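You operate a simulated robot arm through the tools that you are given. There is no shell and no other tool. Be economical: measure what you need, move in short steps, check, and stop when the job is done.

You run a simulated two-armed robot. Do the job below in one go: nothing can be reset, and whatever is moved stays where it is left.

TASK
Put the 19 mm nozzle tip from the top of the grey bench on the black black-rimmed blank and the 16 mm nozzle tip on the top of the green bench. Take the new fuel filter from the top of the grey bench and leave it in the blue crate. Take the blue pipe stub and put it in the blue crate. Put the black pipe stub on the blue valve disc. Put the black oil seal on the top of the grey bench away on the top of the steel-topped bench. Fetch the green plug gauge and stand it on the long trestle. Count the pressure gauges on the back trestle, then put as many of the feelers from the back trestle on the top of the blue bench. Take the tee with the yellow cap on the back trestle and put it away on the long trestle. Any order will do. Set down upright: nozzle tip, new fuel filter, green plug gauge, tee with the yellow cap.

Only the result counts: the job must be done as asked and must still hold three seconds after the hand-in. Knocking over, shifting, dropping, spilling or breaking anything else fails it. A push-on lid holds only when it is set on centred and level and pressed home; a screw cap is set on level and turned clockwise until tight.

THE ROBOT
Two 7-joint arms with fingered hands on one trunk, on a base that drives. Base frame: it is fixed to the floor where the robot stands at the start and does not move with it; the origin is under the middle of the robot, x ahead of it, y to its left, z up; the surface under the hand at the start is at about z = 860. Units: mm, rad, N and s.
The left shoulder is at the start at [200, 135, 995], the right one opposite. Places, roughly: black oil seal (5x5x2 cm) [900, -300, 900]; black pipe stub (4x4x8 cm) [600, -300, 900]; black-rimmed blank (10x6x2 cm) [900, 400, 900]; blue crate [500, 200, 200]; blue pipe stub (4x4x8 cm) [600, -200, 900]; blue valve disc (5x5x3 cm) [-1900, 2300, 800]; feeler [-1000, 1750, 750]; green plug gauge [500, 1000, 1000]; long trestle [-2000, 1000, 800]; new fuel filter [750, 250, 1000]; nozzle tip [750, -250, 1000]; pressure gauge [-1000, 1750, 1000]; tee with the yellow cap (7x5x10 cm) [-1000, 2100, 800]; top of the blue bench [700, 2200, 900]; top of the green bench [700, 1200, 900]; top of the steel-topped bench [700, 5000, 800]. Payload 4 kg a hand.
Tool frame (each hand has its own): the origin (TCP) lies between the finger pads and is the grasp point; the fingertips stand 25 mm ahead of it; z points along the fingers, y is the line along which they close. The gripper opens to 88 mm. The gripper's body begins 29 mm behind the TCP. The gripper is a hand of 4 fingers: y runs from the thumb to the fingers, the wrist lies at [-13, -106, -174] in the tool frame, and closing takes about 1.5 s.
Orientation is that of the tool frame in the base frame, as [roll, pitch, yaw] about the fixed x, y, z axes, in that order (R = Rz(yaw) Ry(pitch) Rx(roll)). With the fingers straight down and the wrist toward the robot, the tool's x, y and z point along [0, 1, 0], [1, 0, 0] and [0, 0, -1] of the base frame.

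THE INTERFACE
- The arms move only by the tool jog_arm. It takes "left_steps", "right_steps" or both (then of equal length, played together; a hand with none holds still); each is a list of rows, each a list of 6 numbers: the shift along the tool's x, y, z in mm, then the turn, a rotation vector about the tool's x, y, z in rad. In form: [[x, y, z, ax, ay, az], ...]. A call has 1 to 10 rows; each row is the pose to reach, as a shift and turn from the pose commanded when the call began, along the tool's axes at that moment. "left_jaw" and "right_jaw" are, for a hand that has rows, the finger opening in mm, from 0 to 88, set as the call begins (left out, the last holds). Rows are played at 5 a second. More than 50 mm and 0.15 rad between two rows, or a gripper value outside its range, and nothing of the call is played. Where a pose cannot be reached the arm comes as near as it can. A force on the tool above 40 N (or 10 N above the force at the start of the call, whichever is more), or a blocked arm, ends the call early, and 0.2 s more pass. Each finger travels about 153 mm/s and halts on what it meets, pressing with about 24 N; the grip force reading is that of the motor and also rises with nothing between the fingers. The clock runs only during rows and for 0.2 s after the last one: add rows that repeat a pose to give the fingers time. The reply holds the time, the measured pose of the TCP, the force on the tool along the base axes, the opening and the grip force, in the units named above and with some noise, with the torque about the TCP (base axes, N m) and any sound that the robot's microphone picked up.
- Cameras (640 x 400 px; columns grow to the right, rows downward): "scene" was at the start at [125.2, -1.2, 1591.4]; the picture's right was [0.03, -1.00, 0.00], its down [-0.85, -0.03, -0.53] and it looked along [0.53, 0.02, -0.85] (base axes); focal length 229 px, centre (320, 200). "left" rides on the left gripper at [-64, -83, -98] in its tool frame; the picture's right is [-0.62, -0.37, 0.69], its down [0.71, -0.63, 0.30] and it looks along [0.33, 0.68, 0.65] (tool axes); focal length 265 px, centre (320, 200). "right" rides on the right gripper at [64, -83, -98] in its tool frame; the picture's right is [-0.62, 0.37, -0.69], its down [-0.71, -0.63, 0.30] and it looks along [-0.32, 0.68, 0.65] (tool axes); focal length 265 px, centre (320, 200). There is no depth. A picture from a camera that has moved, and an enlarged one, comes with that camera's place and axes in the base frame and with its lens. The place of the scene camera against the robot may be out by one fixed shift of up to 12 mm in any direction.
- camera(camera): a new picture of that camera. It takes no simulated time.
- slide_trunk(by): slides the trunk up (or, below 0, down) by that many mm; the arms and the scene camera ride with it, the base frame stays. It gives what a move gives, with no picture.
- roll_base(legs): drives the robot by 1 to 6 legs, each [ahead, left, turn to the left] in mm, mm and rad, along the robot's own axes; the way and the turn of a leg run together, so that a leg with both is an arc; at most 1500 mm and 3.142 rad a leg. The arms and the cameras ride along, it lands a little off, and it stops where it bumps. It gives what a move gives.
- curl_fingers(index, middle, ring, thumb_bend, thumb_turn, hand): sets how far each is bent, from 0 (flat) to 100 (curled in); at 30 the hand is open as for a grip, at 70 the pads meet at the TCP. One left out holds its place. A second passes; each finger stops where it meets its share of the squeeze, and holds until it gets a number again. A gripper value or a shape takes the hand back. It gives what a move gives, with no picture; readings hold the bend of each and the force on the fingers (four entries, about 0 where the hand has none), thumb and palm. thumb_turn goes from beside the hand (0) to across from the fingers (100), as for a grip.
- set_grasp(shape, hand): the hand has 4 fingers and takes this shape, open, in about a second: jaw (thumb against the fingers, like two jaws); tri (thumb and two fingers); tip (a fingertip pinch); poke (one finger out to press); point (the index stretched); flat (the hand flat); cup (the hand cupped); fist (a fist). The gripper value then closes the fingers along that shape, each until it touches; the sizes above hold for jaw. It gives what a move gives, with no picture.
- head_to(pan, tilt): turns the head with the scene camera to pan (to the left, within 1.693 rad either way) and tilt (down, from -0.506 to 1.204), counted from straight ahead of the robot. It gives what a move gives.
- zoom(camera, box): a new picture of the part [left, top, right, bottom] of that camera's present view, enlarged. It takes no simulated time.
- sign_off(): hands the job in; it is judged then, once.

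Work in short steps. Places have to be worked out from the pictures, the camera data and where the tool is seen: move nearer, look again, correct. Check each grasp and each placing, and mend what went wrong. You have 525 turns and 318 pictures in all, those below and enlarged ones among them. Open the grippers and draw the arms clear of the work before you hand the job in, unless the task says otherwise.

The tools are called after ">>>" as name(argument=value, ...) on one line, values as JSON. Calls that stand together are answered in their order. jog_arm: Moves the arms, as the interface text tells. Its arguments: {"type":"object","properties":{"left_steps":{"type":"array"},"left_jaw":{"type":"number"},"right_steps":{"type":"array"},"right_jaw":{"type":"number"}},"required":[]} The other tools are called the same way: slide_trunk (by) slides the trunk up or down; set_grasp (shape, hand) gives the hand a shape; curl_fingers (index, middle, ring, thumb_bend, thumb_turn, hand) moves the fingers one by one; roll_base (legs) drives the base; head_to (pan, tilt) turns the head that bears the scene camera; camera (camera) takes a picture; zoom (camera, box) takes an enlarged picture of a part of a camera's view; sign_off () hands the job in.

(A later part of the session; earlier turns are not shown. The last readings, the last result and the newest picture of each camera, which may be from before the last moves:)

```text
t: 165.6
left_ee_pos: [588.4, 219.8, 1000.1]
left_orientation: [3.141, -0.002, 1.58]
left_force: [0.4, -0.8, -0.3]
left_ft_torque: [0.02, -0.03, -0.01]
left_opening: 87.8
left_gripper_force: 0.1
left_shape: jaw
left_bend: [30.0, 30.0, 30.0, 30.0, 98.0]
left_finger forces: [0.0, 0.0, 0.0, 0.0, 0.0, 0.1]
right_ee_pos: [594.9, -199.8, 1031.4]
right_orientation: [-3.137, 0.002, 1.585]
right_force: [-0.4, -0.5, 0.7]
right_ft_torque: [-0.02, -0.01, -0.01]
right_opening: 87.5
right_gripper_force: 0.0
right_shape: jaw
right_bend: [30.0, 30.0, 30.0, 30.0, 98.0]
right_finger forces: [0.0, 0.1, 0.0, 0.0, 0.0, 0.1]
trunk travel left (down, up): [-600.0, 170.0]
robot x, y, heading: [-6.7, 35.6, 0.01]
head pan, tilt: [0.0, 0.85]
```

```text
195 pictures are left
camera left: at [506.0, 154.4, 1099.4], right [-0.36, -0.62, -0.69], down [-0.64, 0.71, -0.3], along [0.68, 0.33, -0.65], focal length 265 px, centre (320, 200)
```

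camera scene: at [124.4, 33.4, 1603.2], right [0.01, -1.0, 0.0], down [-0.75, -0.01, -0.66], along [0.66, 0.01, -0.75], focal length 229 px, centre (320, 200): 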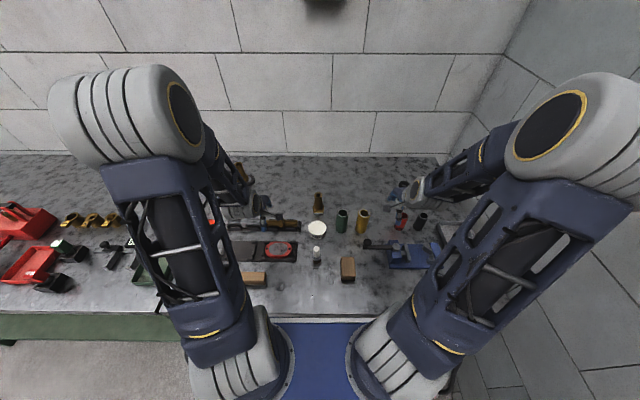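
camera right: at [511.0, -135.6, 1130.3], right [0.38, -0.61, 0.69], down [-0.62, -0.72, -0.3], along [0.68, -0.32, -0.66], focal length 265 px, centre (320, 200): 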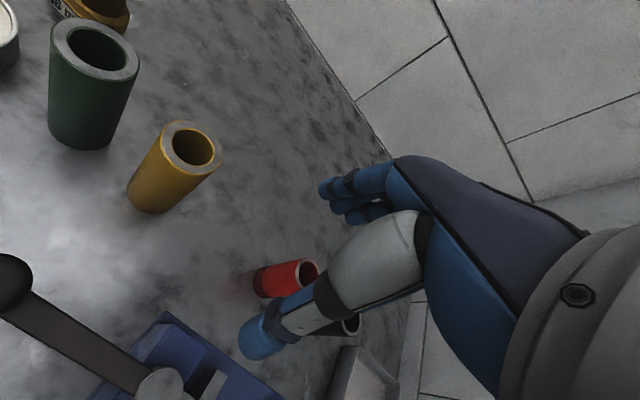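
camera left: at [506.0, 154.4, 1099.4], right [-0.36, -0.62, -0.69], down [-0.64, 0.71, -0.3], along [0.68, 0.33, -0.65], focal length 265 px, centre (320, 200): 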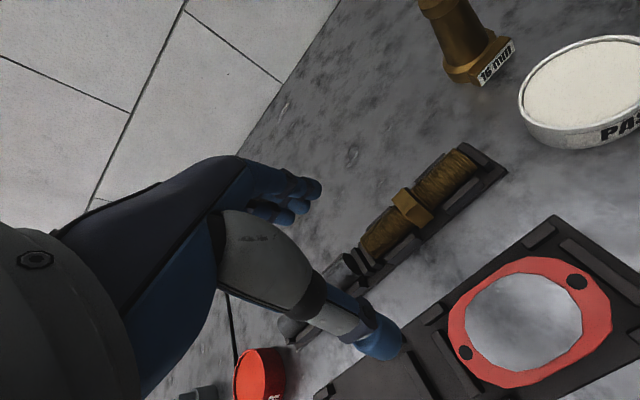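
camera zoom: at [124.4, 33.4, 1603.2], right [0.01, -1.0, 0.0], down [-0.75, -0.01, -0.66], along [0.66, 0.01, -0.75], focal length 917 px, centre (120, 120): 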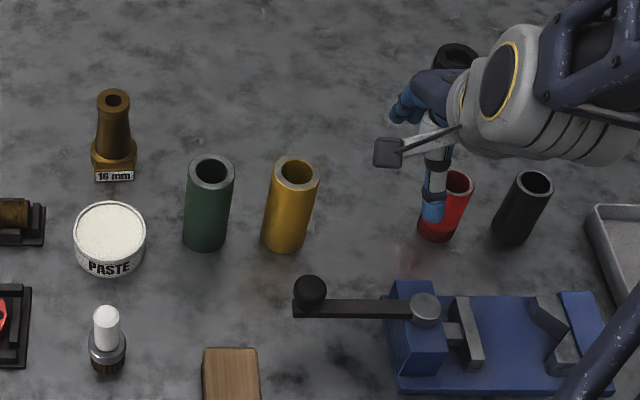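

The 16 mm nozzle is at about [718, 54] and the black stub at about [630, -330]. I move both hands above them.

>>> jog_arm(left_steps=[[-33, 26, -20, 0, 0, 0], [-66, 52, -40, 0, 0, 0], [-99, 78, -55, 0, 0, 0], [-132, 104, -55, 0, 0, 0], [-165, 129, -55, 0, 0, 0]], right_steps=[[-26, 7, 0, 0, 0, 0], [-52, 14, 0, 0, 0, 0], [-78, 21, 0, 0, 0, 0], [-104, 28, 0, 0, 0, 0], [-130, 33, 0, 0, 0, 0]])

>>> camera(camera="right")

>>> camera(camera="left")

```text
t: 166.8
left_ee_pos: [719.7, 60.0, 1054.7]
left_orientation: [3.14, -0.002, 1.581]
left_force: [0.7, 0.8, 0.2]
left_ft_torque: [-0.03, 0.01, -0.02]
left_opening: 87.7
left_gripper_force: 0.2
left_shape: jaw
left_bend: [30.0, 30.0, 30.0, 30.0, 98.0]
left_finger forces: [0.0, 0.0, 0.0, 0.1, 0.1, 0.0]
right_ee_pos: [629.5, -328.3, 1031.0]
right_orientation: [-3.136, 0.002, 1.585]
right_force: [0.0, 0.4, -0.1]
right_ft_torque: [-0.05, 0.01, -0.01]
right_opening: 87.8
right_gripper_force: 0.1
right_shape: jaw
right_bend: [30.0, 30.0, 30.0, 30.0, 98.0]
right_finger forces: [0.0, 0.0, 0.1, 0.1, 0.0, 0.0]
trunk travel left (down, up): [-600.0, 170.0]
robot x, y, heading: [-10.0, 37.1, 0.006]
head pan, tilt: [0.0, 0.85]
```

```text
194 pictures are left
camera right: at [544.7, -266.1, 1129.9], right [0.38, -0.61, 0.69], down [-0.62, -0.72, -0.3], along [0.68, -0.32, -0.66], focal length 265 px, centre (320, 200)
```

right: 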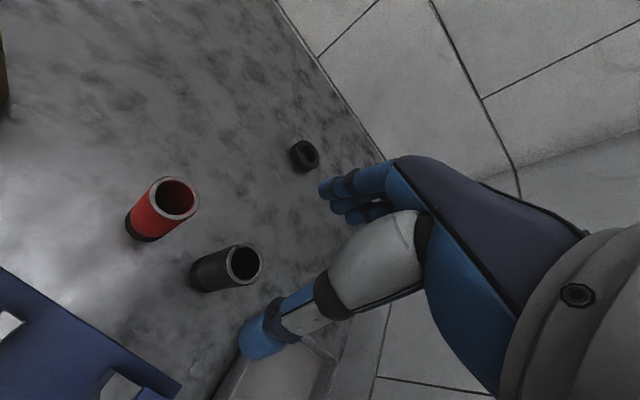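

```text
193 pictures are left
camera left: at [636.7, -6.0, 1153.9], right [-0.36, -0.62, -0.69], down [-0.64, 0.71, -0.3], along [0.68, 0.33, -0.65], focal length 265 px, centre (320, 200)
```

left: 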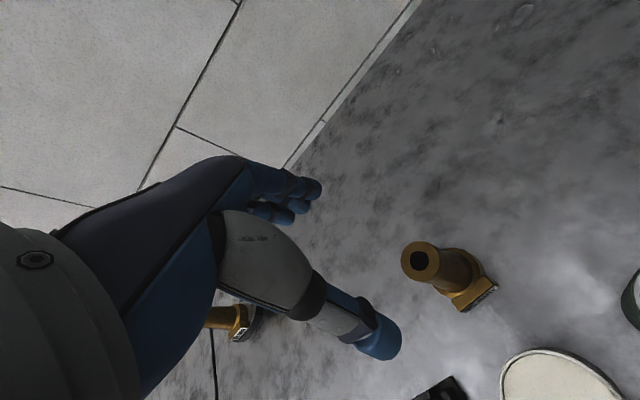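

I correct both: left (-4, -13) down to z≈922, right (+2, -4) down to z≈916.

>>> jog_arm(left_steps=[[-13, -4, 0, 0, 0, 0], [-13, -4, 40, 0, 0, 0], [-13, -4, 80, 0, 0, 0], [-13, -4, 110, 0, 0, 0], [-13, -4, 133, 0, 0, 0]], right_steps=[[-4, 2, 0, 0, 0, 0], [-4, 2, 35, 0, 0, 0], [-4, 2, 70, 0, 0, 0], [-4, 2, 95, 0, 0, 0], [-4, 2, 115, 0, 0, 0]])

>>> camera(camera="right")

>>> camera(camera="left")

```text
t: 168.0
left_ee_pos: [716.5, 44.6, 922.9]
left_orientation: [3.14, 0.0, 1.58]
left_force: [0.5, -0.7, 0.0]
left_ft_torque: [0.0, 0.03, 0.03]
left_opening: 87.6
left_gripper_force: 0.0
left_shape: jaw
left_bend: [30.0, 30.0, 30.0, 30.0, 98.0]
left_finger forces: [0.0, 0.0, 0.0, 0.0, 0.0, 0.1]
right_ee_pos: [631.0, -332.5, 915.9]
right_orientation: [-3.137, 0.001, 1.585]
right_force: [-0.8, -0.3, 0.1]
right_ft_torque: [-0.02, -0.01, -0.07]
right_opening: 87.7
right_gripper_force: 0.0
right_shape: jaw
right_bend: [30.0, 30.0, 30.0, 30.0, 98.0]
right_finger forces: [0.1, 0.0, 0.0, 0.1, 0.0, 0.1]
trunk travel left (down, up): [-600.0, 170.0]
robot x, y, heading: [-11.0, 37.3, 0.01]
head pan, tilt: [0.0, 0.85]
```

```text
192 pictures are left
camera right: at [548.1, -269.4, 1015.2], right [0.38, -0.61, 0.69], down [-0.62, -0.72, -0.3], along [0.68, -0.32, -0.66], focal length 265 px, centre (320, 200)
```

right: 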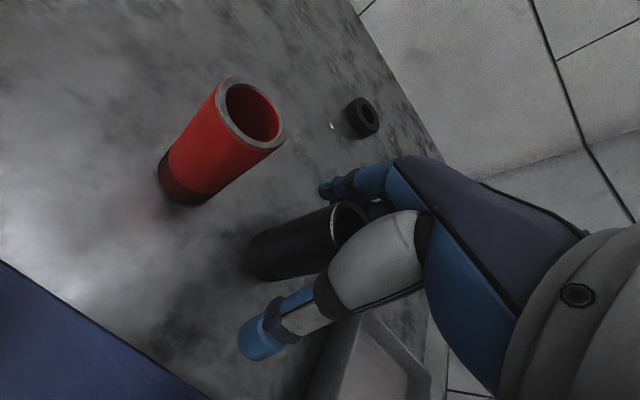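

```text
191 pictures are left
camera left: at [632.7, -21.3, 1021.0], right [-0.36, -0.62, -0.69], down [-0.64, 0.71, -0.31], along [0.68, 0.33, -0.65], focal length 265 px, centre (320, 200)
```

left: 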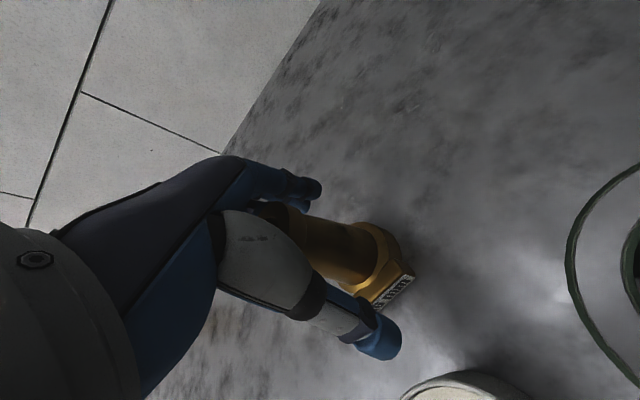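

Both are in place. I close both hands and lift.

>>> jog_arm(left_steps=[[0, 0, 0, 0, 0, 0], [0, 0, 0, 0, 0, 0], [0, 0, 0, 0, 0, 0], [0, 0, 0, 0, 0, 0], [0, 0, 0, 0, 0, 0], [0, 0, 0, 0, 0, 0], [0, 0, 0, 0, 0, 0], [0, 0, 0, 0, 0, 0]], right_steps=[[0, 0, 0, 0, 0, 0], [0, 0, 0, 0, 0, 0], [0, 0, 0, 0, 0, 0], [0, 0, 0, 0, 0, 0], [0, 0, 0, 0, 0, 0], [0, 0, 0, 0, 0, 0], [0, 0, 0, 0, 0, 0], [0, 0, 0, 0, 0, 0]], left_jaw=0, right_jaw=0)

>>> jog_arm(left_steps=[[0, 0, -15, 0, 0, 0], [0, 0, -55, 0, 0, 0], [0, 0, -100, 0, 0, 0], [0, 0, -145, 0, 0, 0], [0, 0, -190, 0, 0, 0]], right_steps=[[0, 0, -15, 0, 0, 0], [0, 0, -55, 0, 0, 0], [0, 0, -100, 0, 0, 0], [0, 0, -145, 0, 0, 0], [0, 0, -190, 0, 0, 0]])

>>> camera(camera="right")

>>> camera(camera="left")

```text
t: 169.8
left_ee_pos: [715.9, 43.6, 922.2]
left_orientation: [3.142, -0.003, 1.58]
left_force: [0.0, 0.3, 0.1]
left_ft_torque: [0.01, 0.01, 0.02]
left_opening: 27.3
left_gripper_force: 23.9
left_shape: jaw
left_bend: [74.0, 47.0, 52.0, 75.0, 100.0]
left_finger forces: [11.9, 7.2, 0.5, 0.0, 18.6, 0.0]
right_ee_pos: [632.3, -333.0, 916.6]
right_orientation: [-3.136, 0.003, 1.585]
right_force: [-0.4, -0.3, 0.4]
right_ft_torque: [0.03, 0.01, 0.0]
right_opening: 27.2
right_gripper_force: 23.6
right_shape: jaw
right_bend: [74.0, 49.0, 54.0, 75.0, 100.0]
right_finger forces: [13.0, 7.2, 0.0, 0.1, 20.1, 0.0]
trunk travel left (down, up): [-600.0, 170.0]
robot x, y, heading: [-11.9, 39.1, 0.009]
head pan, tilt: [0.0, 0.85]
```

```text
t: 171.0
left_ee_pos: [715.9, 41.1, 1111.9]
left_orientation: [3.14, -0.003, 1.58]
left_force: [-1.0, 0.1, -2.5]
left_ft_torque: [-0.03, 0.03, -0.01]
left_opening: 27.0
left_gripper_force: 23.6
left_shape: jaw
left_bend: [74.0, 47.0, 54.0, 75.0, 100.0]
left_finger forces: [12.0, 6.9, 1.6, 0.1, 19.0, 0.0]
right_ee_pos: [631.9, -333.4, 1107.0]
right_orientation: [-3.133, 0.002, 1.584]
right_force: [0.2, 0.5, -2.9]
right_ft_torque: [0.01, 0.03, 0.02]
right_opening: 27.0
right_gripper_force: 24.0
right_shape: jaw
right_bend: [74.0, 49.0, 54.0, 75.0, 100.0]
right_finger forces: [13.2, 7.4, 0.1, 0.0, 20.1, 0.0]
trunk travel left (down, up): [-600.0, 170.0]
robot x, y, heading: [-9.8, 38.6, 0.007]
head pan, tilt: [0.0, 0.85]
```

```text
190 pictures are left
camera right: at [548.7, -268.4, 1205.3], right [0.38, -0.61, 0.69], down [-0.62, -0.72, -0.3], along [0.68, -0.32, -0.66], focal length 265 px, centre (320, 200)
```

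right: 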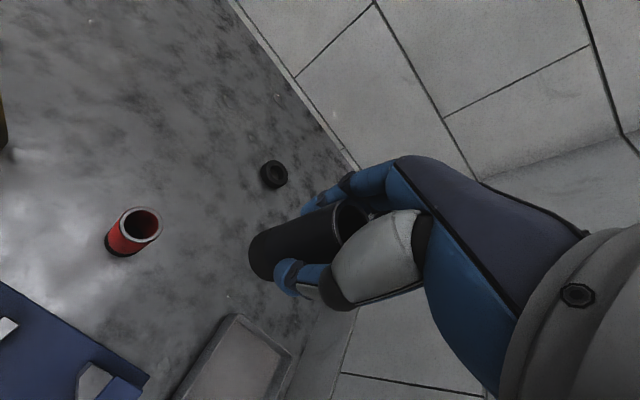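

```text
189 pictures are left
camera left: at [632.7, -23.7, 1211.1], right [-0.36, -0.62, -0.69], down [-0.64, 0.71, -0.3], along [0.68, 0.33, -0.65], focal length 265 px, centre (320, 200)
```

left: 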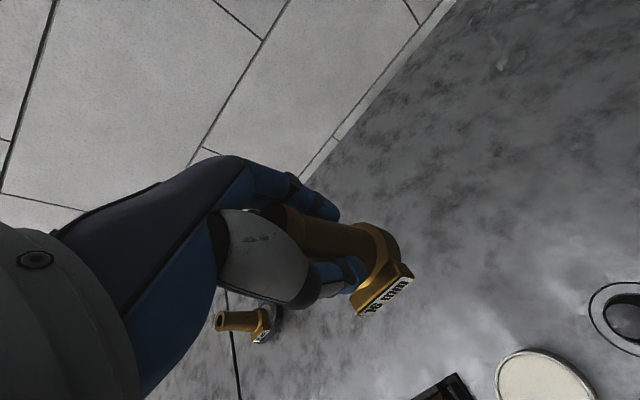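

Both are held. I drive left to the green bench to put down the 16 mm nozzle in the free back area around [800, 650].

>>> roll_base(legs=[[0, 530, 0]])

>>> jog_arm(left_steps=[[20, 20, 20, 0, 0, 0], [40, 40, 50, 0, 0, 0], [60, 60, 85, 0, 0, 0], [80, 80, 100, 0, 0, 0]])

>>> camera(camera="left")

>>> camera(camera="scene")

```text
t: 174.1
left_ee_pos: [711.8, 565.0, 1112.1]
left_orientation: [3.139, -0.001, 1.577]
left_force: [0.7, -0.4, -1.7]
left_ft_torque: [-0.04, 0.0, -0.03]
left_opening: 27.1
left_gripper_force: 23.8
left_shape: jaw
left_bend: [74.0, 47.0, 54.0, 75.0, 100.0]
left_finger forces: [12.0, 6.9, 1.6, 0.1, 19.0, 0.0]
right_ee_pos: [627.4, 190.8, 1106.6]
right_orientation: [-3.137, 0.002, 1.585]
right_force: [-0.5, -0.2, -2.0]
right_ft_torque: [0.03, 0.03, 0.02]
right_opening: 27.1
right_gripper_force: 23.5
right_shape: jaw
right_bend: [74.0, 49.0, 54.0, 75.0, 100.0]
right_finger forces: [13.1, 7.3, 0.0, 0.1, 20.1, 0.0]
trunk travel left (down, up): [-600.0, 170.0]
robot x, y, heading: [-15.1, 558.4, 0.01]
head pan, tilt: [0.0, 0.85]
```

```text
t: 175.1
left_ee_pos: [790.9, 646.6, 1011.6]
left_orientation: [3.141, -0.002, 1.579]
left_force: [0.3, -0.7, -1.8]
left_ft_torque: [-0.02, -0.01, -0.01]
left_opening: 26.9
left_gripper_force: 24.3
left_shape: jaw
left_bend: [74.0, 47.0, 54.0, 75.0, 100.0]
left_finger forces: [11.9, 6.9, 1.7, 0.0, 18.9, 0.0]
right_ee_pos: [627.7, 192.0, 1105.9]
right_orientation: [-3.137, 0.001, 1.584]
right_force: [-0.9, 0.2, -2.1]
right_ft_torque: [0.03, 0.02, -0.02]
right_opening: 26.8
right_gripper_force: 23.9
right_shape: jaw
right_bend: [74.0, 49.0, 54.0, 75.0, 100.0]
right_finger forces: [13.2, 7.4, 0.0, 0.0, 20.2, 0.1]
trunk travel left (down, up): [-600.0, 170.0]
robot x, y, heading: [-13.4, 559.0, 0.007]
head pan, tilt: [0.0, 0.85]
```

```text
188 pictures are left
camera left: at [706.9, 581.9, 1111.2], right [-0.36, -0.62, -0.69], down [-0.64, 0.71, -0.3], along [0.68, 0.33, -0.65], focal length 265 px, centre (320, 200)
```

left: 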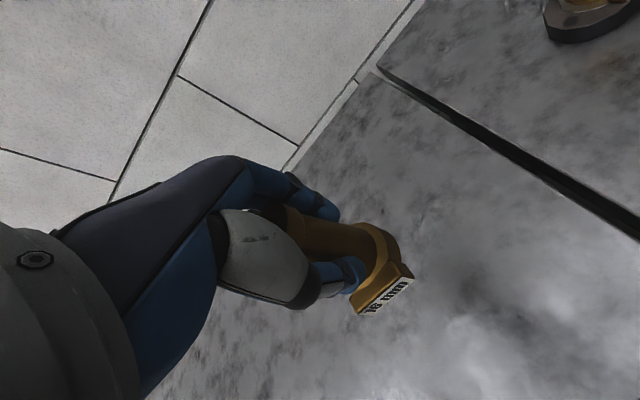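

```text
187 pictures are left
camera scene: at [119.6, 556.6, 1603.1], right [0.01, -1.0, 0.0], down [-0.75, -0.01, -0.66], along [0.66, 0.01, -0.75], focal length 229 px, centre (320, 200)
```

scene: 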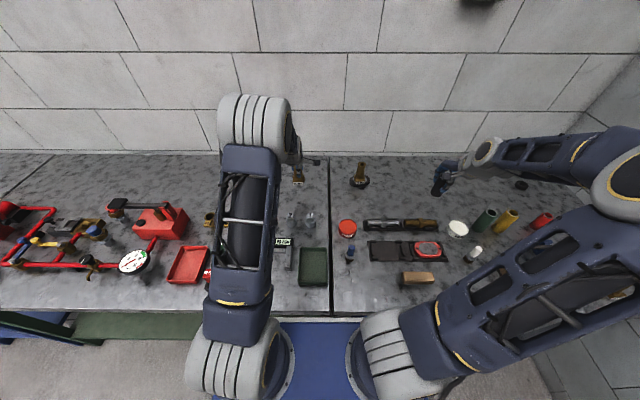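

The spot is free. I lower the nozzle to the green bench top.

>>> jog_arm(left_steps=[[0, 0, 40, 0, 0, 0], [0, 0, 70, 0, 0, 0], [0, 0, 82, 0, 0, 0], [0, 0, 86, 0, 0, 0], [0, 0, 88, 0, 0, 0], [0, 0, 90, 0, 0, 0], [0, 0, 92, 0, 0, 0], [0, 0, 94, 0, 0, 0]])

```text
t: 176.9
left_ee_pos: [791.7, 646.4, 921.6]
left_orientation: [3.135, 0.0, 1.582]
left_force: [-3.6, 0.6, 13.9]
left_ft_torque: [0.02, -0.05, 0.04]
left_opening: 27.3
left_gripper_force: 23.5
left_shape: jaw
left_bend: [74.0, 47.0, 54.0, 75.0, 100.0]
left_finger forces: [12.4, 7.6, 2.2, 0.0, 23.3, 0.1]
right_ee_pos: [628.0, 191.1, 1106.6]
right_orientation: [-3.137, 0.001, 1.585]
right_force: [-0.3, 0.6, -2.1]
right_ft_torque: [0.02, -0.01, -0.01]
right_opening: 26.9
right_gripper_force: 23.4
right_shape: jaw
right_bend: [74.0, 49.0, 54.0, 75.0, 100.0]
right_finger forces: [13.2, 7.4, 0.0, 0.0, 20.1, 0.1]
trunk travel left (down, up): [-600.0, 170.0]
robot x, y, heading: [-17.6, 559.3, 0.007]
head pan, tilt: [0.0, 0.85]
```

Touchdown at 921.6. I relieve 2 mm, open, and lift clear.

>>> jog_arm(left_steps=[[0, 0, -2, 0, 0, 0], [0, 0, -2, 0, 0, 0]])

>>> jog_arm(left_steps=[[0, 0, 0, 0, 0, 0], [0, 0, 0, 0, 0, 0], [0, 0, 0, 0, 0, 0], [0, 0, 0, 0, 0, 0], [0, 0, 0, 0, 0, 0], [0, 0, 0, 0, 0, 0]], left_jaw=88)

>>> jog_arm(left_steps=[[0, 0, -30, 0, 0, 0], [0, 0, -75, 0, 0, 0], [0, 0, -120, 0, 0, 0], [0, 0, -165, 0, 0, 0], [0, 0, -210, 0, 0, 0]])

>>> camera(camera="left")

```text
t: 177.5
left_ee_pos: [791.5, 646.1, 921.1]
left_orientation: [3.139, -0.001, 1.582]
left_force: [2.2, -0.1, 10.3]
left_ft_torque: [0.01, -0.12, -0.01]
left_opening: 27.2
left_gripper_force: 23.6
left_shape: jaw
left_bend: [74.0, 47.0, 54.0, 75.0, 100.0]
left_finger forces: [13.8, 8.5, 2.2, 0.1, 21.1, 0.1]
right_ee_pos: [627.5, 191.6, 1105.6]
right_orientation: [-3.136, 0.002, 1.585]
right_force: [-0.4, -0.7, -2.5]
right_ft_torque: [0.0, -0.01, -0.03]
right_opening: 26.9
right_gripper_force: 24.0
right_shape: jaw
right_bend: [74.0, 49.0, 54.0, 75.0, 100.0]
right_finger forces: [13.2, 7.5, 0.1, 0.0, 20.0, 0.0]
trunk travel left (down, up): [-600.0, 170.0]
robot x, y, heading: [-14.8, 557.8, 0.006]
head pan, tilt: [0.0, 0.85]
```

```text
t: 178.9
left_ee_pos: [790.7, 647.5, 920.7]
left_orientation: [3.14, -0.001, 1.58]
left_force: [0.6, 0.0, 0.1]
left_ft_torque: [-0.03, 0.01, -0.02]
left_opening: 87.5
left_gripper_force: 0.1
left_shape: jaw
left_bend: [30.0, 30.0, 30.0, 30.0, 98.0]
left_finger forces: [0.0, 0.0, 0.1, 0.0, 0.0, 0.0]
right_ee_pos: [627.4, 192.0, 1106.8]
right_orientation: [-3.137, 0.003, 1.585]
right_force: [0.2, -0.7, -1.8]
right_ft_torque: [0.01, 0.04, -0.01]
right_opening: 26.9
right_gripper_force: 23.9
right_shape: jaw
right_bend: [74.0, 49.0, 54.0, 75.0, 100.0]
right_finger forces: [13.1, 7.4, 0.0, 0.1, 20.2, 0.0]
trunk travel left (down, up): [-600.0, 170.0]
robot x, y, heading: [-15.4, 559.6, 0.007]
head pan, tilt: [0.0, 0.85]
```

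```text
t: 180.1
left_ee_pos: [789.0, 647.1, 1133.6]
left_orientation: [3.141, -0.003, 1.579]
left_force: [0.1, -0.7, -0.2]
left_ft_torque: [0.0, 0.04, -0.01]
left_opening: 87.7
left_gripper_force: 0.0
left_shape: jaw
left_bend: [30.0, 30.0, 30.0, 30.0, 98.0]
left_finger forces: [0.1, 0.0, 0.0, 0.1, 0.0, 0.1]
right_ee_pos: [627.6, 191.3, 1107.9]
right_orientation: [-3.136, 0.002, 1.586]
right_force: [-0.3, -0.2, -2.8]
right_ft_torque: [-0.01, 0.03, -0.02]
right_opening: 27.1
right_gripper_force: 23.8
right_shape: jaw
right_bend: [74.0, 49.0, 54.0, 75.0, 100.0]
right_finger forces: [13.2, 7.4, 0.0, 0.0, 20.1, 0.1]
trunk travel left (down, up): [-600.0, 170.0]
robot x, y, heading: [-15.3, 560.2, 0.009]
head pan, tilt: [0.0, 0.85]
```

```text
186 pictures are left
camera left: at [705.8, 580.9, 1231.9], right [-0.36, -0.62, -0.69], down [-0.64, 0.71, -0.3], along [0.68, 0.33, -0.65], focal length 265 px, centre (320, 200)
```

left: 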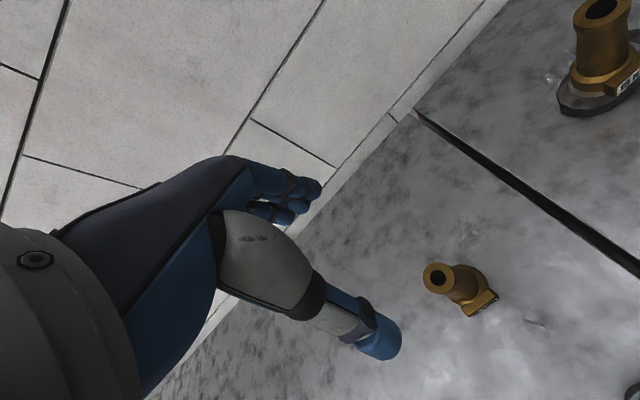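

The 16 mm nozzle stands on the green bench. Next is the green plug gauge at about [505, 895]: I shift the base and bring the left hand above it.

>>> roll_base(legs=[[-80, 150, 0]])

>>> jog_arm(left_steps=[[25, -40, 0, 0, 0, 0], [50, -80, 0, 0, 0, 0], [70, -120, 0, 0, 0, 0], [85, -160, 0, 0, 0, 0], [95, -185, 0, 0, 0, 0]])

>>> camera(camera="left")

>>> camera(camera="scene")

```text
t: 181.5
left_ee_pos: [706.9, 798.2, 1133.1]
left_orientation: [3.141, -0.001, 1.58]
left_force: [1.0, -0.2, 0.5]
left_ft_torque: [0.01, -0.03, 0.0]
left_opening: 87.4
left_gripper_force: 0.0
left_shape: jaw
left_bend: [30.0, 30.0, 30.0, 30.0, 98.0]
left_finger forces: [0.0, 0.1, 0.1, 0.1, 0.0, 0.0]
right_ee_pos: [546.4, 342.6, 1105.6]
right_orientation: [-3.137, 0.002, 1.584]
right_force: [-0.4, -0.2, -2.6]
right_ft_torque: [-0.01, 0.0, 0.01]
right_opening: 26.8
right_gripper_force: 23.7
right_shape: jaw
right_bend: [74.0, 49.0, 54.0, 75.0, 100.0]
right_finger forces: [13.2, 7.4, 0.0, 0.0, 20.2, 0.0]
trunk travel left (down, up): [-600.0, 170.0]
robot x, y, heading: [-96.6, 712.3, 0.011]
head pan, tilt: [0.0, 0.85]
```

```text
t: 182.7
left_ee_pos: [520.0, 890.4, 1133.3]
left_orientation: [3.14, -0.001, 1.581]
left_force: [0.2, 0.4, -1.5]
left_ft_torque: [0.02, 0.0, -0.01]
left_opening: 87.5
left_gripper_force: 0.1
left_shape: jaw
left_bend: [30.0, 30.0, 30.0, 30.0, 98.0]
left_finger forces: [0.0, 0.1, 0.0, 0.0, 0.0, 0.0]
right_ee_pos: [545.9, 342.8, 1106.6]
right_orientation: [-3.136, 0.001, 1.586]
right_force: [0.9, -0.5, -1.7]
right_ft_torque: [0.0, 0.03, -0.02]
right_opening: 26.9
right_gripper_force: 24.3
right_shape: jaw
right_bend: [74.0, 49.0, 54.0, 75.0, 100.0]
right_finger forces: [13.2, 7.5, 0.0, 0.0, 20.1, 0.1]
trunk travel left (down, up): [-600.0, 170.0]
robot x, y, heading: [-100.0, 708.4, 0.009]
head pan, tilt: [0.0, 0.85]
```

```text
185 pictures are left
camera left: at [436.2, 825.4, 1231.6], right [-0.36, -0.62, -0.69], down [-0.64, 0.71, -0.3], along [0.68, 0.33, -0.65], focal length 265 px, centre (320, 200)
```

left: 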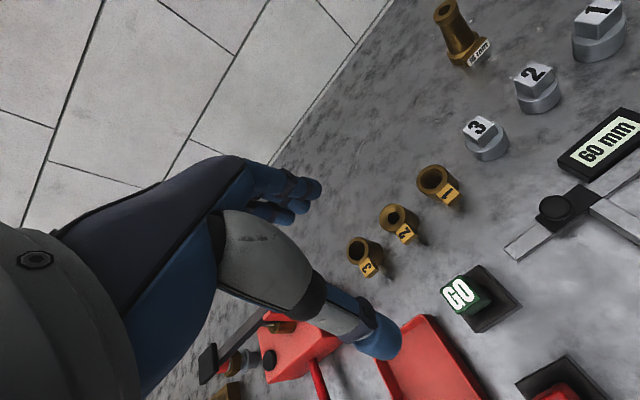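

```text
184 pictures are left
camera scene: at [38.0, 708.4, 1603.1], right [0.01, -1.0, 0.0], down [-0.75, -0.01, -0.66], along [0.66, 0.01, -0.75], focal length 229 px, centre (320, 200)
```

scene: 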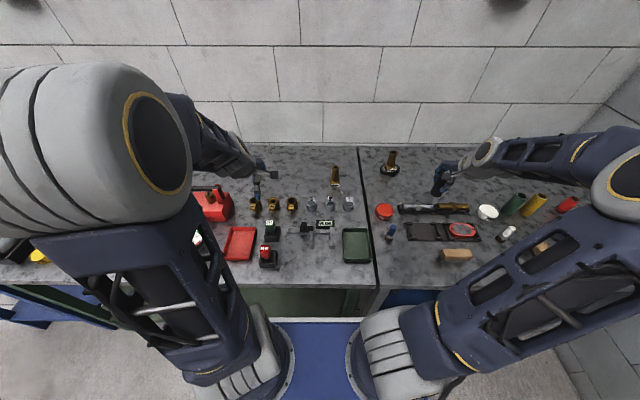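

>>> zoom(camera="left", box=[400, 240, 600, 400])

>>> zoom(camera="scene", box=[230, 200, 310, 280])

```text
2.50 times, centred on (500, 320) of left
camera zoom: at [436.2, 825.4, 1231.6], right [-0.36, -0.62, -0.69], down [-0.64, 0.71, -0.3], along [0.68, 0.33, -0.65], focal length 664 px, centre (-130, -100)
```

zoom: 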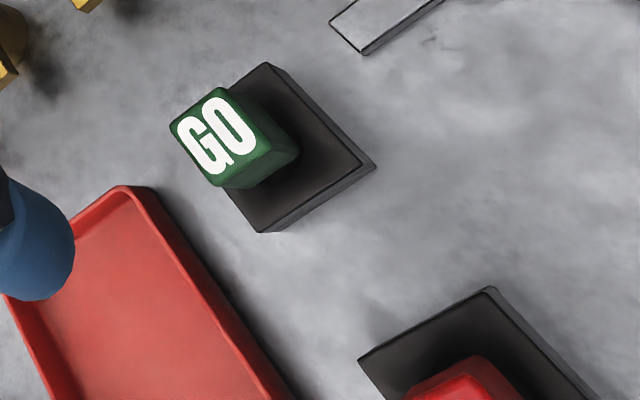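

```text
5.00 times, centred on (270, 240) of scene
camera zoom: at [38.0, 708.4, 1603.1], right [0.01, -1.0, 0.0], down [-0.75, -0.01, -0.66], along [0.66, 0.01, -0.75], focal length 1146 px, centre (570, 0)
```

zoom: 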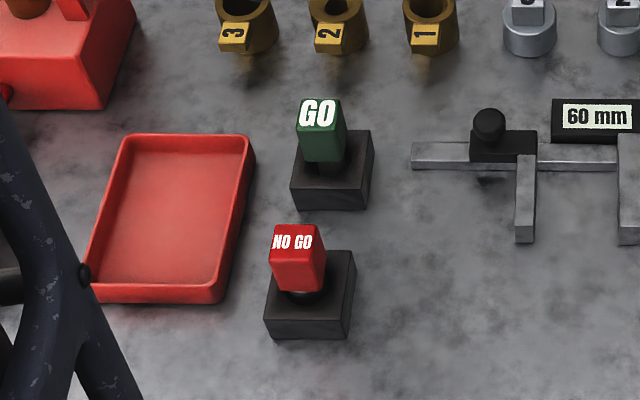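

The gauge's green head is at about [505, 893], top z≈944, above a black block. I grip the head with a moderate opening, descending to z≈925.

>>> jog_arm(left_steps=[[1, -5, 40, 0, 0, 0], [2, -10, 80, 0, 0, 0], [3, -15, 120, 0, 0, 0], [3, -15, 150, 0, 0, 0]], left_jaw=66)

>>> camera(camera="left")

```text
t: 183.7
left_ee_pos: [505.8, 893.0, 983.4]
left_orientation: [3.14, 0.0, 1.579]
left_force: [-0.1, -0.6, -0.3]
left_ft_torque: [0.02, 0.0, 0.0]
left_opening: 66.3
left_gripper_force: 0.1
left_shape: jaw
left_bend: [27.0, 35.0, 32.0, 54.0, 99.0]
left_finger forces: [0.1, 0.0, 0.0, 0.1, 0.1, 0.0]
right_ee_pos: [545.5, 343.5, 1107.2]
right_orientation: [-3.138, 0.001, 1.584]
right_force: [0.3, -0.7, -2.6]
right_ft_torque: [0.04, 0.04, 0.04]
right_opening: 27.0
right_gripper_force: 24.4
right_shape: jaw
right_bend: [74.0, 49.0, 54.0, 75.0, 100.0]
right_finger forces: [13.2, 7.6, 0.1, 0.0, 20.2, 0.0]
trunk travel left (down, up): [-600.0, 170.0]
robot x, y, heading: [-96.3, 714.4, 0.007]
head pan, tilt: [0.0, 0.85]
```

```text
181 pictures are left
camera left: at [422.1, 828.4, 1082.0], right [-0.36, -0.62, -0.69], down [-0.64, 0.71, -0.3], along [0.68, 0.33, -0.65], focal length 265 px, centre (320, 200)
```

left: 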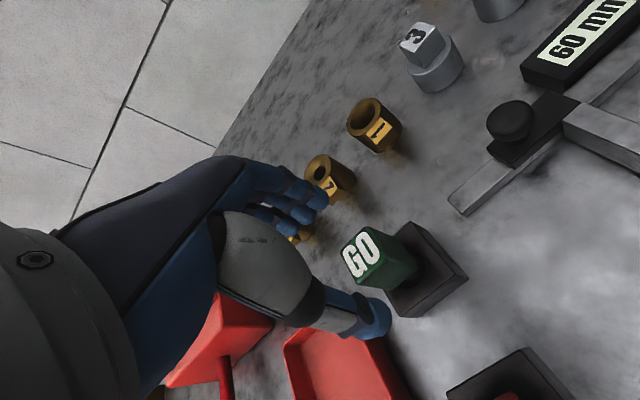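

Aligned. I descend and close on the head.

>>> jog_arm(left_steps=[[-1, -1, 20, 0, 0, 0], [-1, -1, 40, 0, 0, 0], [-1, -1, 58, 0, 0, 0]])

>>> jog_arm(left_steps=[[0, 0, 0, 0, 0, 0], [0, 0, 0, 0, 0, 0], [0, 0, 0, 0, 0, 0], [0, 0, 0, 0, 0, 0], [0, 0, 0, 0, 0, 0], [0, 0, 0, 0, 0, 0], [0, 0, 0, 0, 0, 0]], left_jaw=0)

>>> camera(camera="left")

```text
t: 184.5
left_ee_pos: [504.3, 893.0, 924.1]
left_orientation: [3.141, -0.003, 1.581]
left_force: [0.6, 0.5, 0.6]
left_ft_torque: [-0.02, 0.0, -0.01]
left_opening: 66.2
left_gripper_force: 0.1
left_shape: jaw
left_bend: [27.0, 35.0, 32.0, 54.0, 99.0]
left_finger forces: [0.0, 0.0, 0.0, 0.1, 0.1, 0.1]
right_ee_pos: [546.2, 343.5, 1106.8]
right_orientation: [-3.137, 0.003, 1.585]
right_force: [0.2, 0.2, -1.5]
right_ft_torque: [0.0, 0.01, -0.01]
right_opening: 27.0
right_gripper_force: 23.8
right_shape: jaw
right_bend: [74.0, 49.0, 54.0, 75.0, 100.0]
right_finger forces: [13.3, 7.6, 0.0, 0.1, 20.1, 0.0]
trunk travel left (down, up): [-600.0, 170.0]
robot x, y, heading: [-94.3, 708.8, 0.016]
head pan, tilt: [0.0, 0.85]
```

```text
t: 186.1
left_ee_pos: [503.6, 893.6, 924.8]
left_orientation: [3.14, -0.003, 1.583]
left_force: [0.0, 0.5, 0.0]
left_ft_torque: [0.01, 0.03, -0.02]
left_opening: 23.1
left_gripper_force: 23.9
left_shape: jaw
left_bend: [73.0, 54.0, 62.0, 75.0, 100.0]
left_finger forces: [13.6, 7.0, 0.1, 0.0, 20.4, 0.1]
right_ee_pos: [545.5, 343.7, 1106.2]
right_orientation: [-3.137, 0.002, 1.584]
right_force: [-0.2, -0.1, -2.9]
right_ft_torque: [0.02, 0.01, -0.03]
right_opening: 27.0
right_gripper_force: 23.8
right_shape: jaw
right_bend: [74.0, 49.0, 54.0, 75.0, 100.0]
right_finger forces: [13.1, 7.4, 0.0, 0.0, 20.0, 0.1]
trunk travel left (down, up): [-600.0, 170.0]
robot x, y, heading: [-98.1, 710.1, 0.007]
head pan, tilt: [0.0, 0.85]
```

```text
180 pictures are left
camera left: at [421.2, 828.3, 1023.5], right [-0.36, -0.62, -0.69], down [-0.64, 0.71, -0.3], along [0.68, 0.33, -0.65], focal length 265 px, centre (320, 200)
```

left: 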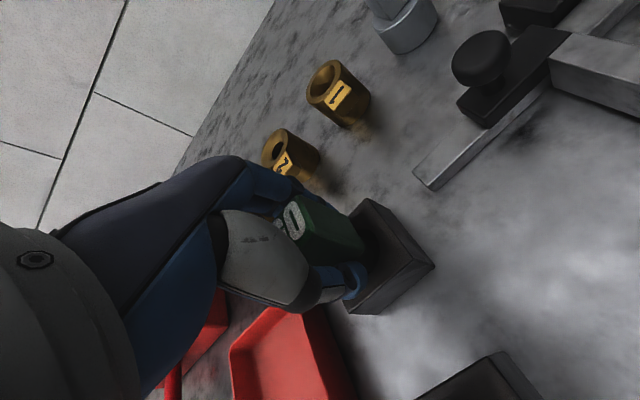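

Gripped at 23 mm. I lift slowly, straight up, and watch what comes along.

>>> jog_arm(left_steps=[[0, 0, -5, 0, 0, 0], [0, 0, -12, 0, 0, 0], [0, 0, -20, 0, 0, 0], [0, 0, -30, 0, 0, 0], [0, 0, -45, 0, 0, 0]])

>>> camera(camera="left")

>>> zoom(camera="scene", box=[230, 180, 310, 270])

```text
t: 187.3
left_ee_pos: [504.5, 894.2, 969.6]
left_orientation: [3.141, 0.0, 1.582]
left_force: [0.3, 1.5, -1.8]
left_ft_torque: [-0.01, 0.01, 0.0]
left_opening: 22.9
left_gripper_force: 24.3
left_shape: jaw
left_bend: [73.0, 54.0, 62.0, 75.0, 100.0]
left_finger forces: [13.6, 7.0, 0.1, 0.0, 20.4, 0.0]
right_ee_pos: [546.6, 343.5, 1106.2]
right_orientation: [-3.136, 0.001, 1.585]
right_force: [-0.9, 0.6, -3.0]
right_ft_torque: [0.03, 0.01, 0.01]
right_opening: 27.2
right_gripper_force: 23.8
right_shape: jaw
right_bend: [74.0, 49.0, 54.0, 75.0, 100.0]
right_finger forces: [13.2, 7.5, 0.0, 0.0, 20.0, 0.0]
trunk travel left (down, up): [-600.0, 170.0]
robot x, y, heading: [-97.0, 709.9, 0.006]
head pan, tilt: [0.0, 0.85]
```

```text
179 pictures are left
camera left: at [420.4, 828.2, 1069.1], right [-0.36, -0.62, -0.69], down [-0.64, 0.71, -0.3], along [0.68, 0.33, -0.65], focal length 265 px, centre (320, 200)
```

left: 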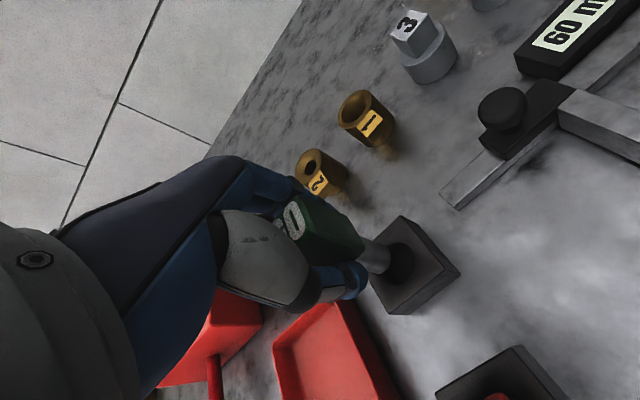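

```text
4.44 times, centred on (270, 225) of scene
camera zoom: at [37.9, 708.6, 1603.1], right [0.01, -1.0, 0.0], down [-0.75, -0.01, -0.66], along [0.66, 0.01, -0.75], focal length 1019 px, centre (542, 89)
```

zoom: 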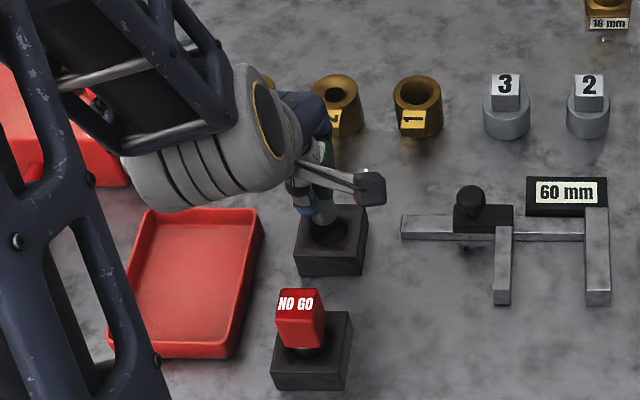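

The gauge (green head with a steel plug) is coming out of the block. I lift it fully clear.

>>> jog_arm(left_steps=[[0, 0, -30, 0, 0, 0], [0, 0, -70, 0, 0, 0], [0, 0, -110, 0, 0, 0], [0, 0, -150, 0, 0, 0]])

>>> camera(camera="left")

>>> zoom(camera="scene", box=[230, 160, 330, 270])

```text
t: 188.3
left_ee_pos: [505.4, 892.6, 1118.2]
left_orientation: [3.141, -0.001, 1.583]
left_force: [0.9, -0.4, -2.7]
left_ft_torque: [-0.04, 0.01, -0.02]
left_opening: 22.9
left_gripper_force: 23.7
left_shape: jaw
left_bend: [73.0, 54.0, 62.0, 75.0, 100.0]
left_finger forces: [13.6, 7.4, 0.1, 0.0, 21.0, 0.0]
right_ee_pos: [547.1, 343.6, 1107.3]
right_orientation: [-3.136, 0.004, 1.584]
right_force: [-0.3, 0.4, -1.2]
right_ft_torque: [0.03, -0.01, -0.01]
right_opening: 27.0
right_gripper_force: 23.6
right_shape: jaw
right_bend: [74.0, 49.0, 54.0, 75.0, 100.0]
right_finger forces: [13.3, 7.5, 0.0, 0.0, 20.1, 0.0]
trunk travel left (down, up): [-600.0, 170.0]
robot x, y, heading: [-98.3, 711.4, 0.011]
head pan, tilt: [0.0, 0.85]
```

```text
177 pictures are left
camera left: at [422.5, 827.7, 1217.7], right [-0.36, -0.62, -0.69], down [-0.64, 0.71, -0.3], along [0.68, 0.33, -0.65], focal length 265 px, centre (320, 200)
```

left: 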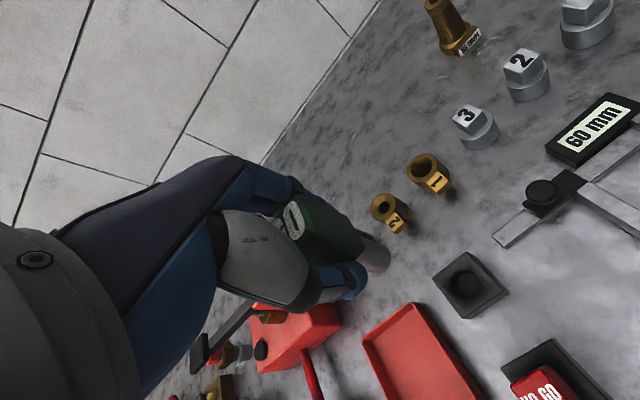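

```text
3.64 times, centred on (280, 215) of scene
camera zoom: at [37.7, 709.4, 1603.1], right [0.01, -1.0, 0.0], down [-0.75, -0.01, -0.66], along [0.66, 0.01, -0.75], focal length 834 px, centre (466, 146)
```

zoom: 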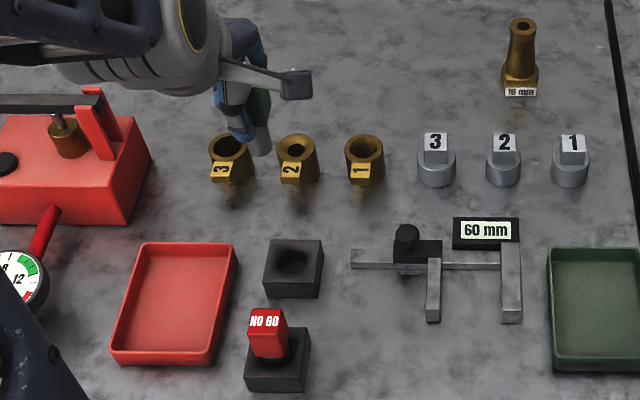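

The gauge is out and the block stayed put. Now to the trestles: I raise the trunk for clearance, back into the aisle, drive left, and turn to face along the aisle.

>>> slide_trunk(by=120)

>>> roll_base(legs=[[-150, 0, 0], [0, 500, 0], [0, 0, 1.571]])

>>> head_to(pan=0.7, tilt=0.5)

>>> camera(camera="scene")

```text
t: 189.8
left_ee_pos: [505.3, 892.3, 1237.8]
left_orientation: [3.141, -0.002, 1.581]
left_force: [-1.4, 1.0, -3.2]
left_ft_torque: [0.0, 0.03, 0.02]
left_opening: 23.2
left_gripper_force: 24.0
left_shape: jaw
left_bend: [73.0, 54.0, 62.0, 75.0, 100.0]
left_finger forces: [13.6, 7.5, 0.0, 0.1, 20.9, 0.0]
right_ee_pos: [545.9, 344.2, 1227.7]
right_orientation: [-3.137, 0.0, 1.584]
right_force: [1.4, 0.1, -2.2]
right_ft_torque: [-0.01, -0.02, 0.02]
right_opening: 26.7
right_gripper_force: 23.8
right_shape: jaw
right_bend: [74.0, 49.0, 54.0, 75.0, 100.0]
right_finger forces: [13.2, 7.6, 0.0, 0.0, 20.2, 0.0]
trunk travel left (down, up): [-720.0, 50.0]
robot x, y, heading: [-96.6, 711.4, 0.01]
head pan, tilt: [0.0, 0.85]
```

```text
t: 197.6
left_ee_pos: [-444.0, 1807.7, 1239.9]
left_orientation: [3.139, -0.001, -3.113]
left_force: [-0.6, 0.1, -1.9]
left_ft_torque: [0.02, 0.04, -0.02]
left_opening: 22.9
left_gripper_force: 24.4
left_shape: jaw
left_bend: [73.0, 54.0, 62.0, 75.0, 100.0]
left_finger forces: [13.3, 7.0, 0.1, 0.0, 20.1, 0.0]
right_ee_pos: [102.4, 1857.8, 1226.4]
right_orientation: [-3.137, 0.002, -3.107]
right_force: [-0.7, -0.8, -2.4]
right_ft_torque: [-0.03, 0.01, -0.03]
right_opening: 27.0
right_gripper_force: 23.9
right_shape: jaw
right_bend: [74.0, 49.0, 54.0, 75.0, 100.0]
right_finger forces: [13.1, 7.8, 0.1, 0.0, 19.7, 0.0]
trunk travel left (down, up): [-720.0, 50.0]
robot x, y, heading: [-252.8, 1210.5, 1.599]
head pan, tilt: [0.0, 0.85]
```

```text
t: 198.7
left_ee_pos: [-444.6, 1808.6, 1237.7]
left_orientation: [3.139, 0.0, -3.112]
left_force: [0.4, 0.0, -2.7]
left_ft_torque: [0.05, 0.0, -0.01]
left_opening: 23.1
left_gripper_force: 24.5
left_shape: jaw
left_bend: [73.0, 54.0, 62.0, 75.0, 100.0]
left_finger forces: [13.2, 7.0, 0.0, 0.1, 20.2, 0.1]
right_ee_pos: [103.5, 1858.0, 1227.2]
right_orientation: [-3.137, 0.003, -3.109]
right_force: [1.1, -0.6, -1.8]
right_ft_torque: [-0.01, -0.01, 0.03]
right_opening: 26.8
right_gripper_force: 23.6
right_shape: jaw
right_bend: [74.0, 49.0, 54.0, 75.0, 100.0]
right_finger forces: [13.0, 7.7, 0.0, 0.0, 19.7, 0.1]
trunk travel left (down, up): [-720.0, 50.0]
robot x, y, heading: [-248.0, 1208.8, 1.6]
head pan, tilt: [0.7, 0.499]
```

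```text
175 pictures are left
camera scene: at [-318.5, 1333.3, 1753.0], right [0.75, 0.66, 0.0], down [0.32, -0.36, -0.88], along [-0.58, 0.66, -0.48], focal length 229 px, centre (320, 200)
```

scene: 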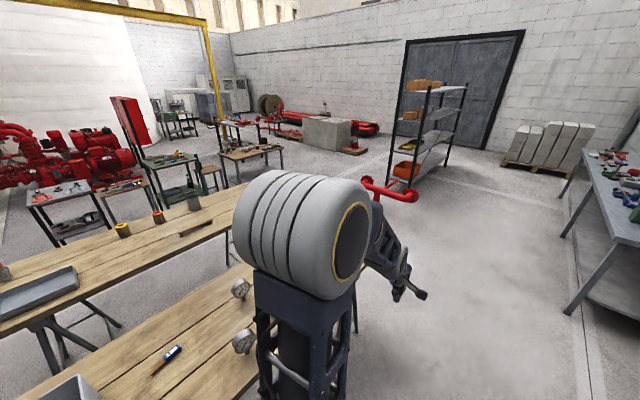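

I see the back trestle close by and the long trestle behind it. I pan further left for a better view.

>>> head_to(pan=1.45, tilt=0.6)

>>> camera(camera="scene")

>>> roll_base(legs=[[700, 0, 0]])

>>> camera(camera="scene")

```text
t: 199.8
left_ee_pos: [-445.8, 1808.6, 1238.9]
left_orientation: [3.139, -0.002, -3.113]
left_force: [0.1, -0.6, -2.8]
left_ft_torque: [0.0, 0.04, -0.04]
left_opening: 23.1
left_gripper_force: 24.2
left_shape: jaw
left_bend: [73.0, 54.0, 62.0, 75.0, 100.0]
left_finger forces: [13.2, 7.1, 0.0, 0.1, 20.2, 0.0]
right_ee_pos: [103.8, 1857.6, 1227.0]
right_orientation: [-3.138, 0.003, -3.109]
right_force: [0.2, 0.7, -3.3]
right_ft_torque: [0.0, 0.0, 0.07]
right_opening: 26.9
right_gripper_force: 24.2
right_shape: jaw
right_bend: [74.0, 49.0, 54.0, 75.0, 100.0]
right_finger forces: [13.1, 7.9, 0.0, 0.0, 19.7, 0.0]
trunk travel left (down, up): [-720.0, 50.0]
robot x, y, heading: [-251.5, 1209.4, 1.6]
head pan, tilt: [1.45, 0.6]
```

```text
174 pictures are left
camera scene: at [-346.1, 1273.5, 1744.0], right [0.09, 1.0, 0.0], down [0.56, -0.05, -0.83], along [-0.82, 0.08, -0.56], focal length 229 px, centre (320, 200)
```

scene: 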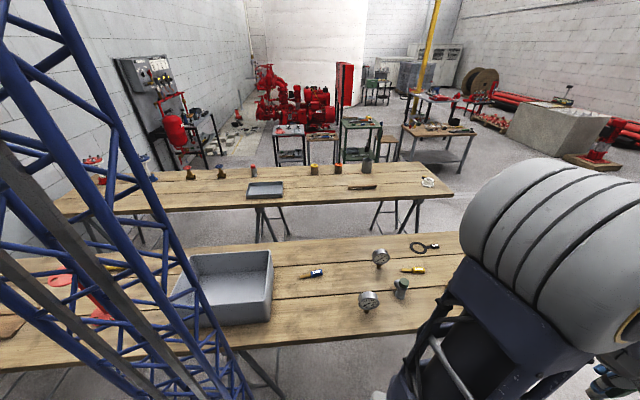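

```text
t: 203.7
left_ee_pos: [-466.4, 2516.5, 1238.2]
left_orientation: [3.14, -0.002, -3.108]
left_force: [0.0, -0.2, -2.4]
left_ft_torque: [0.0, 0.02, 0.01]
left_opening: 22.7
left_gripper_force: 23.8
left_shape: jaw
left_bend: [73.0, 54.0, 62.0, 75.0, 100.0]
left_finger forces: [13.2, 7.0, 0.1, 0.1, 20.3, 0.0]
right_ee_pos: [79.9, 2568.3, 1226.3]
right_orientation: [-3.136, 0.001, -3.103]
right_force: [-0.6, -0.5, -1.9]
right_ft_torque: [-0.05, -0.02, -0.01]
right_opening: 26.8
right_gripper_force: 24.5
right_shape: jaw
right_bend: [74.0, 49.0, 54.0, 75.0, 100.0]
right_finger forces: [13.1, 7.8, 0.0, 0.0, 19.7, 0.0]
trunk travel left (down, up): [-720.0, 50.0]
robot x, y, heading: [-273.5, 1917.9, 1.602]
head pan, tilt: [1.45, 0.6]
```

```text
173 pictures are left
camera scene: at [-367.4, 1983.4, 1744.0], right [0.09, 1.0, 0.0], down [0.56, -0.05, -0.83], along [-0.82, 0.07, -0.56], focal length 229 px, centre (320, 200)
```

scene: 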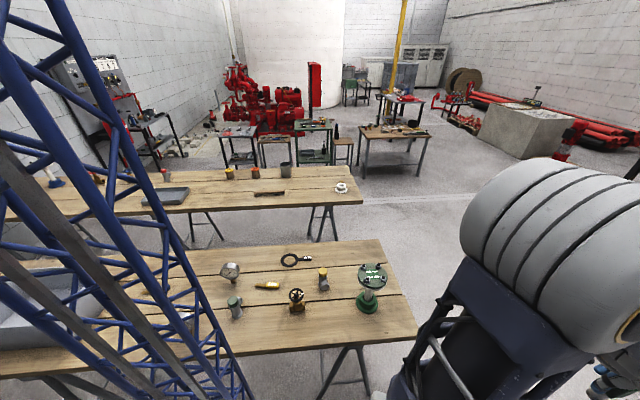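

>>> zoom(camera="scene", box=[180, 230, 420, 340])

>>> zoom(camera="scene", box=[130, 150, 380, 230])

```text
2.67 times, centred on (300, 285) of scene
camera zoom: at [-367.4, 1983.4, 1744.0], right [0.09, 1.0, 0.0], down [0.56, -0.05, -0.83], along [-0.82, 0.07, -0.56], focal length 611 px, centre (373, -27)
```

zoom: 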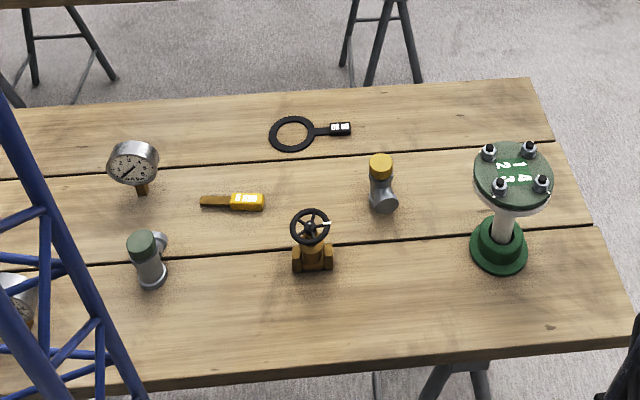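

```text
2.56 times, centred on (255, 190) of scene
camera zoom: at [-367.4, 1983.4, 1744.0], right [0.09, 1.0, 0.0], down [0.56, -0.05, -0.83], along [-0.82, 0.07, -0.56], focal length 587 px, centre (486, 226)
```

zoom: 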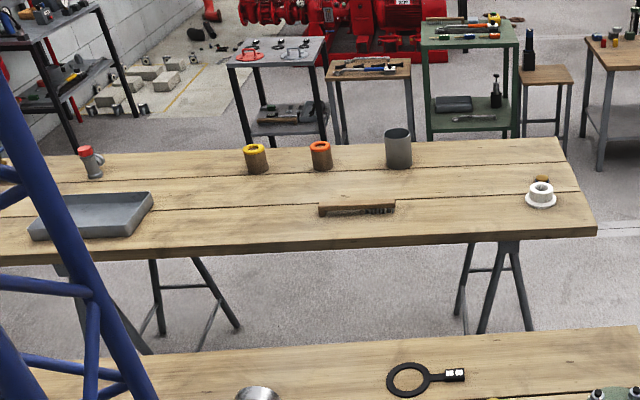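

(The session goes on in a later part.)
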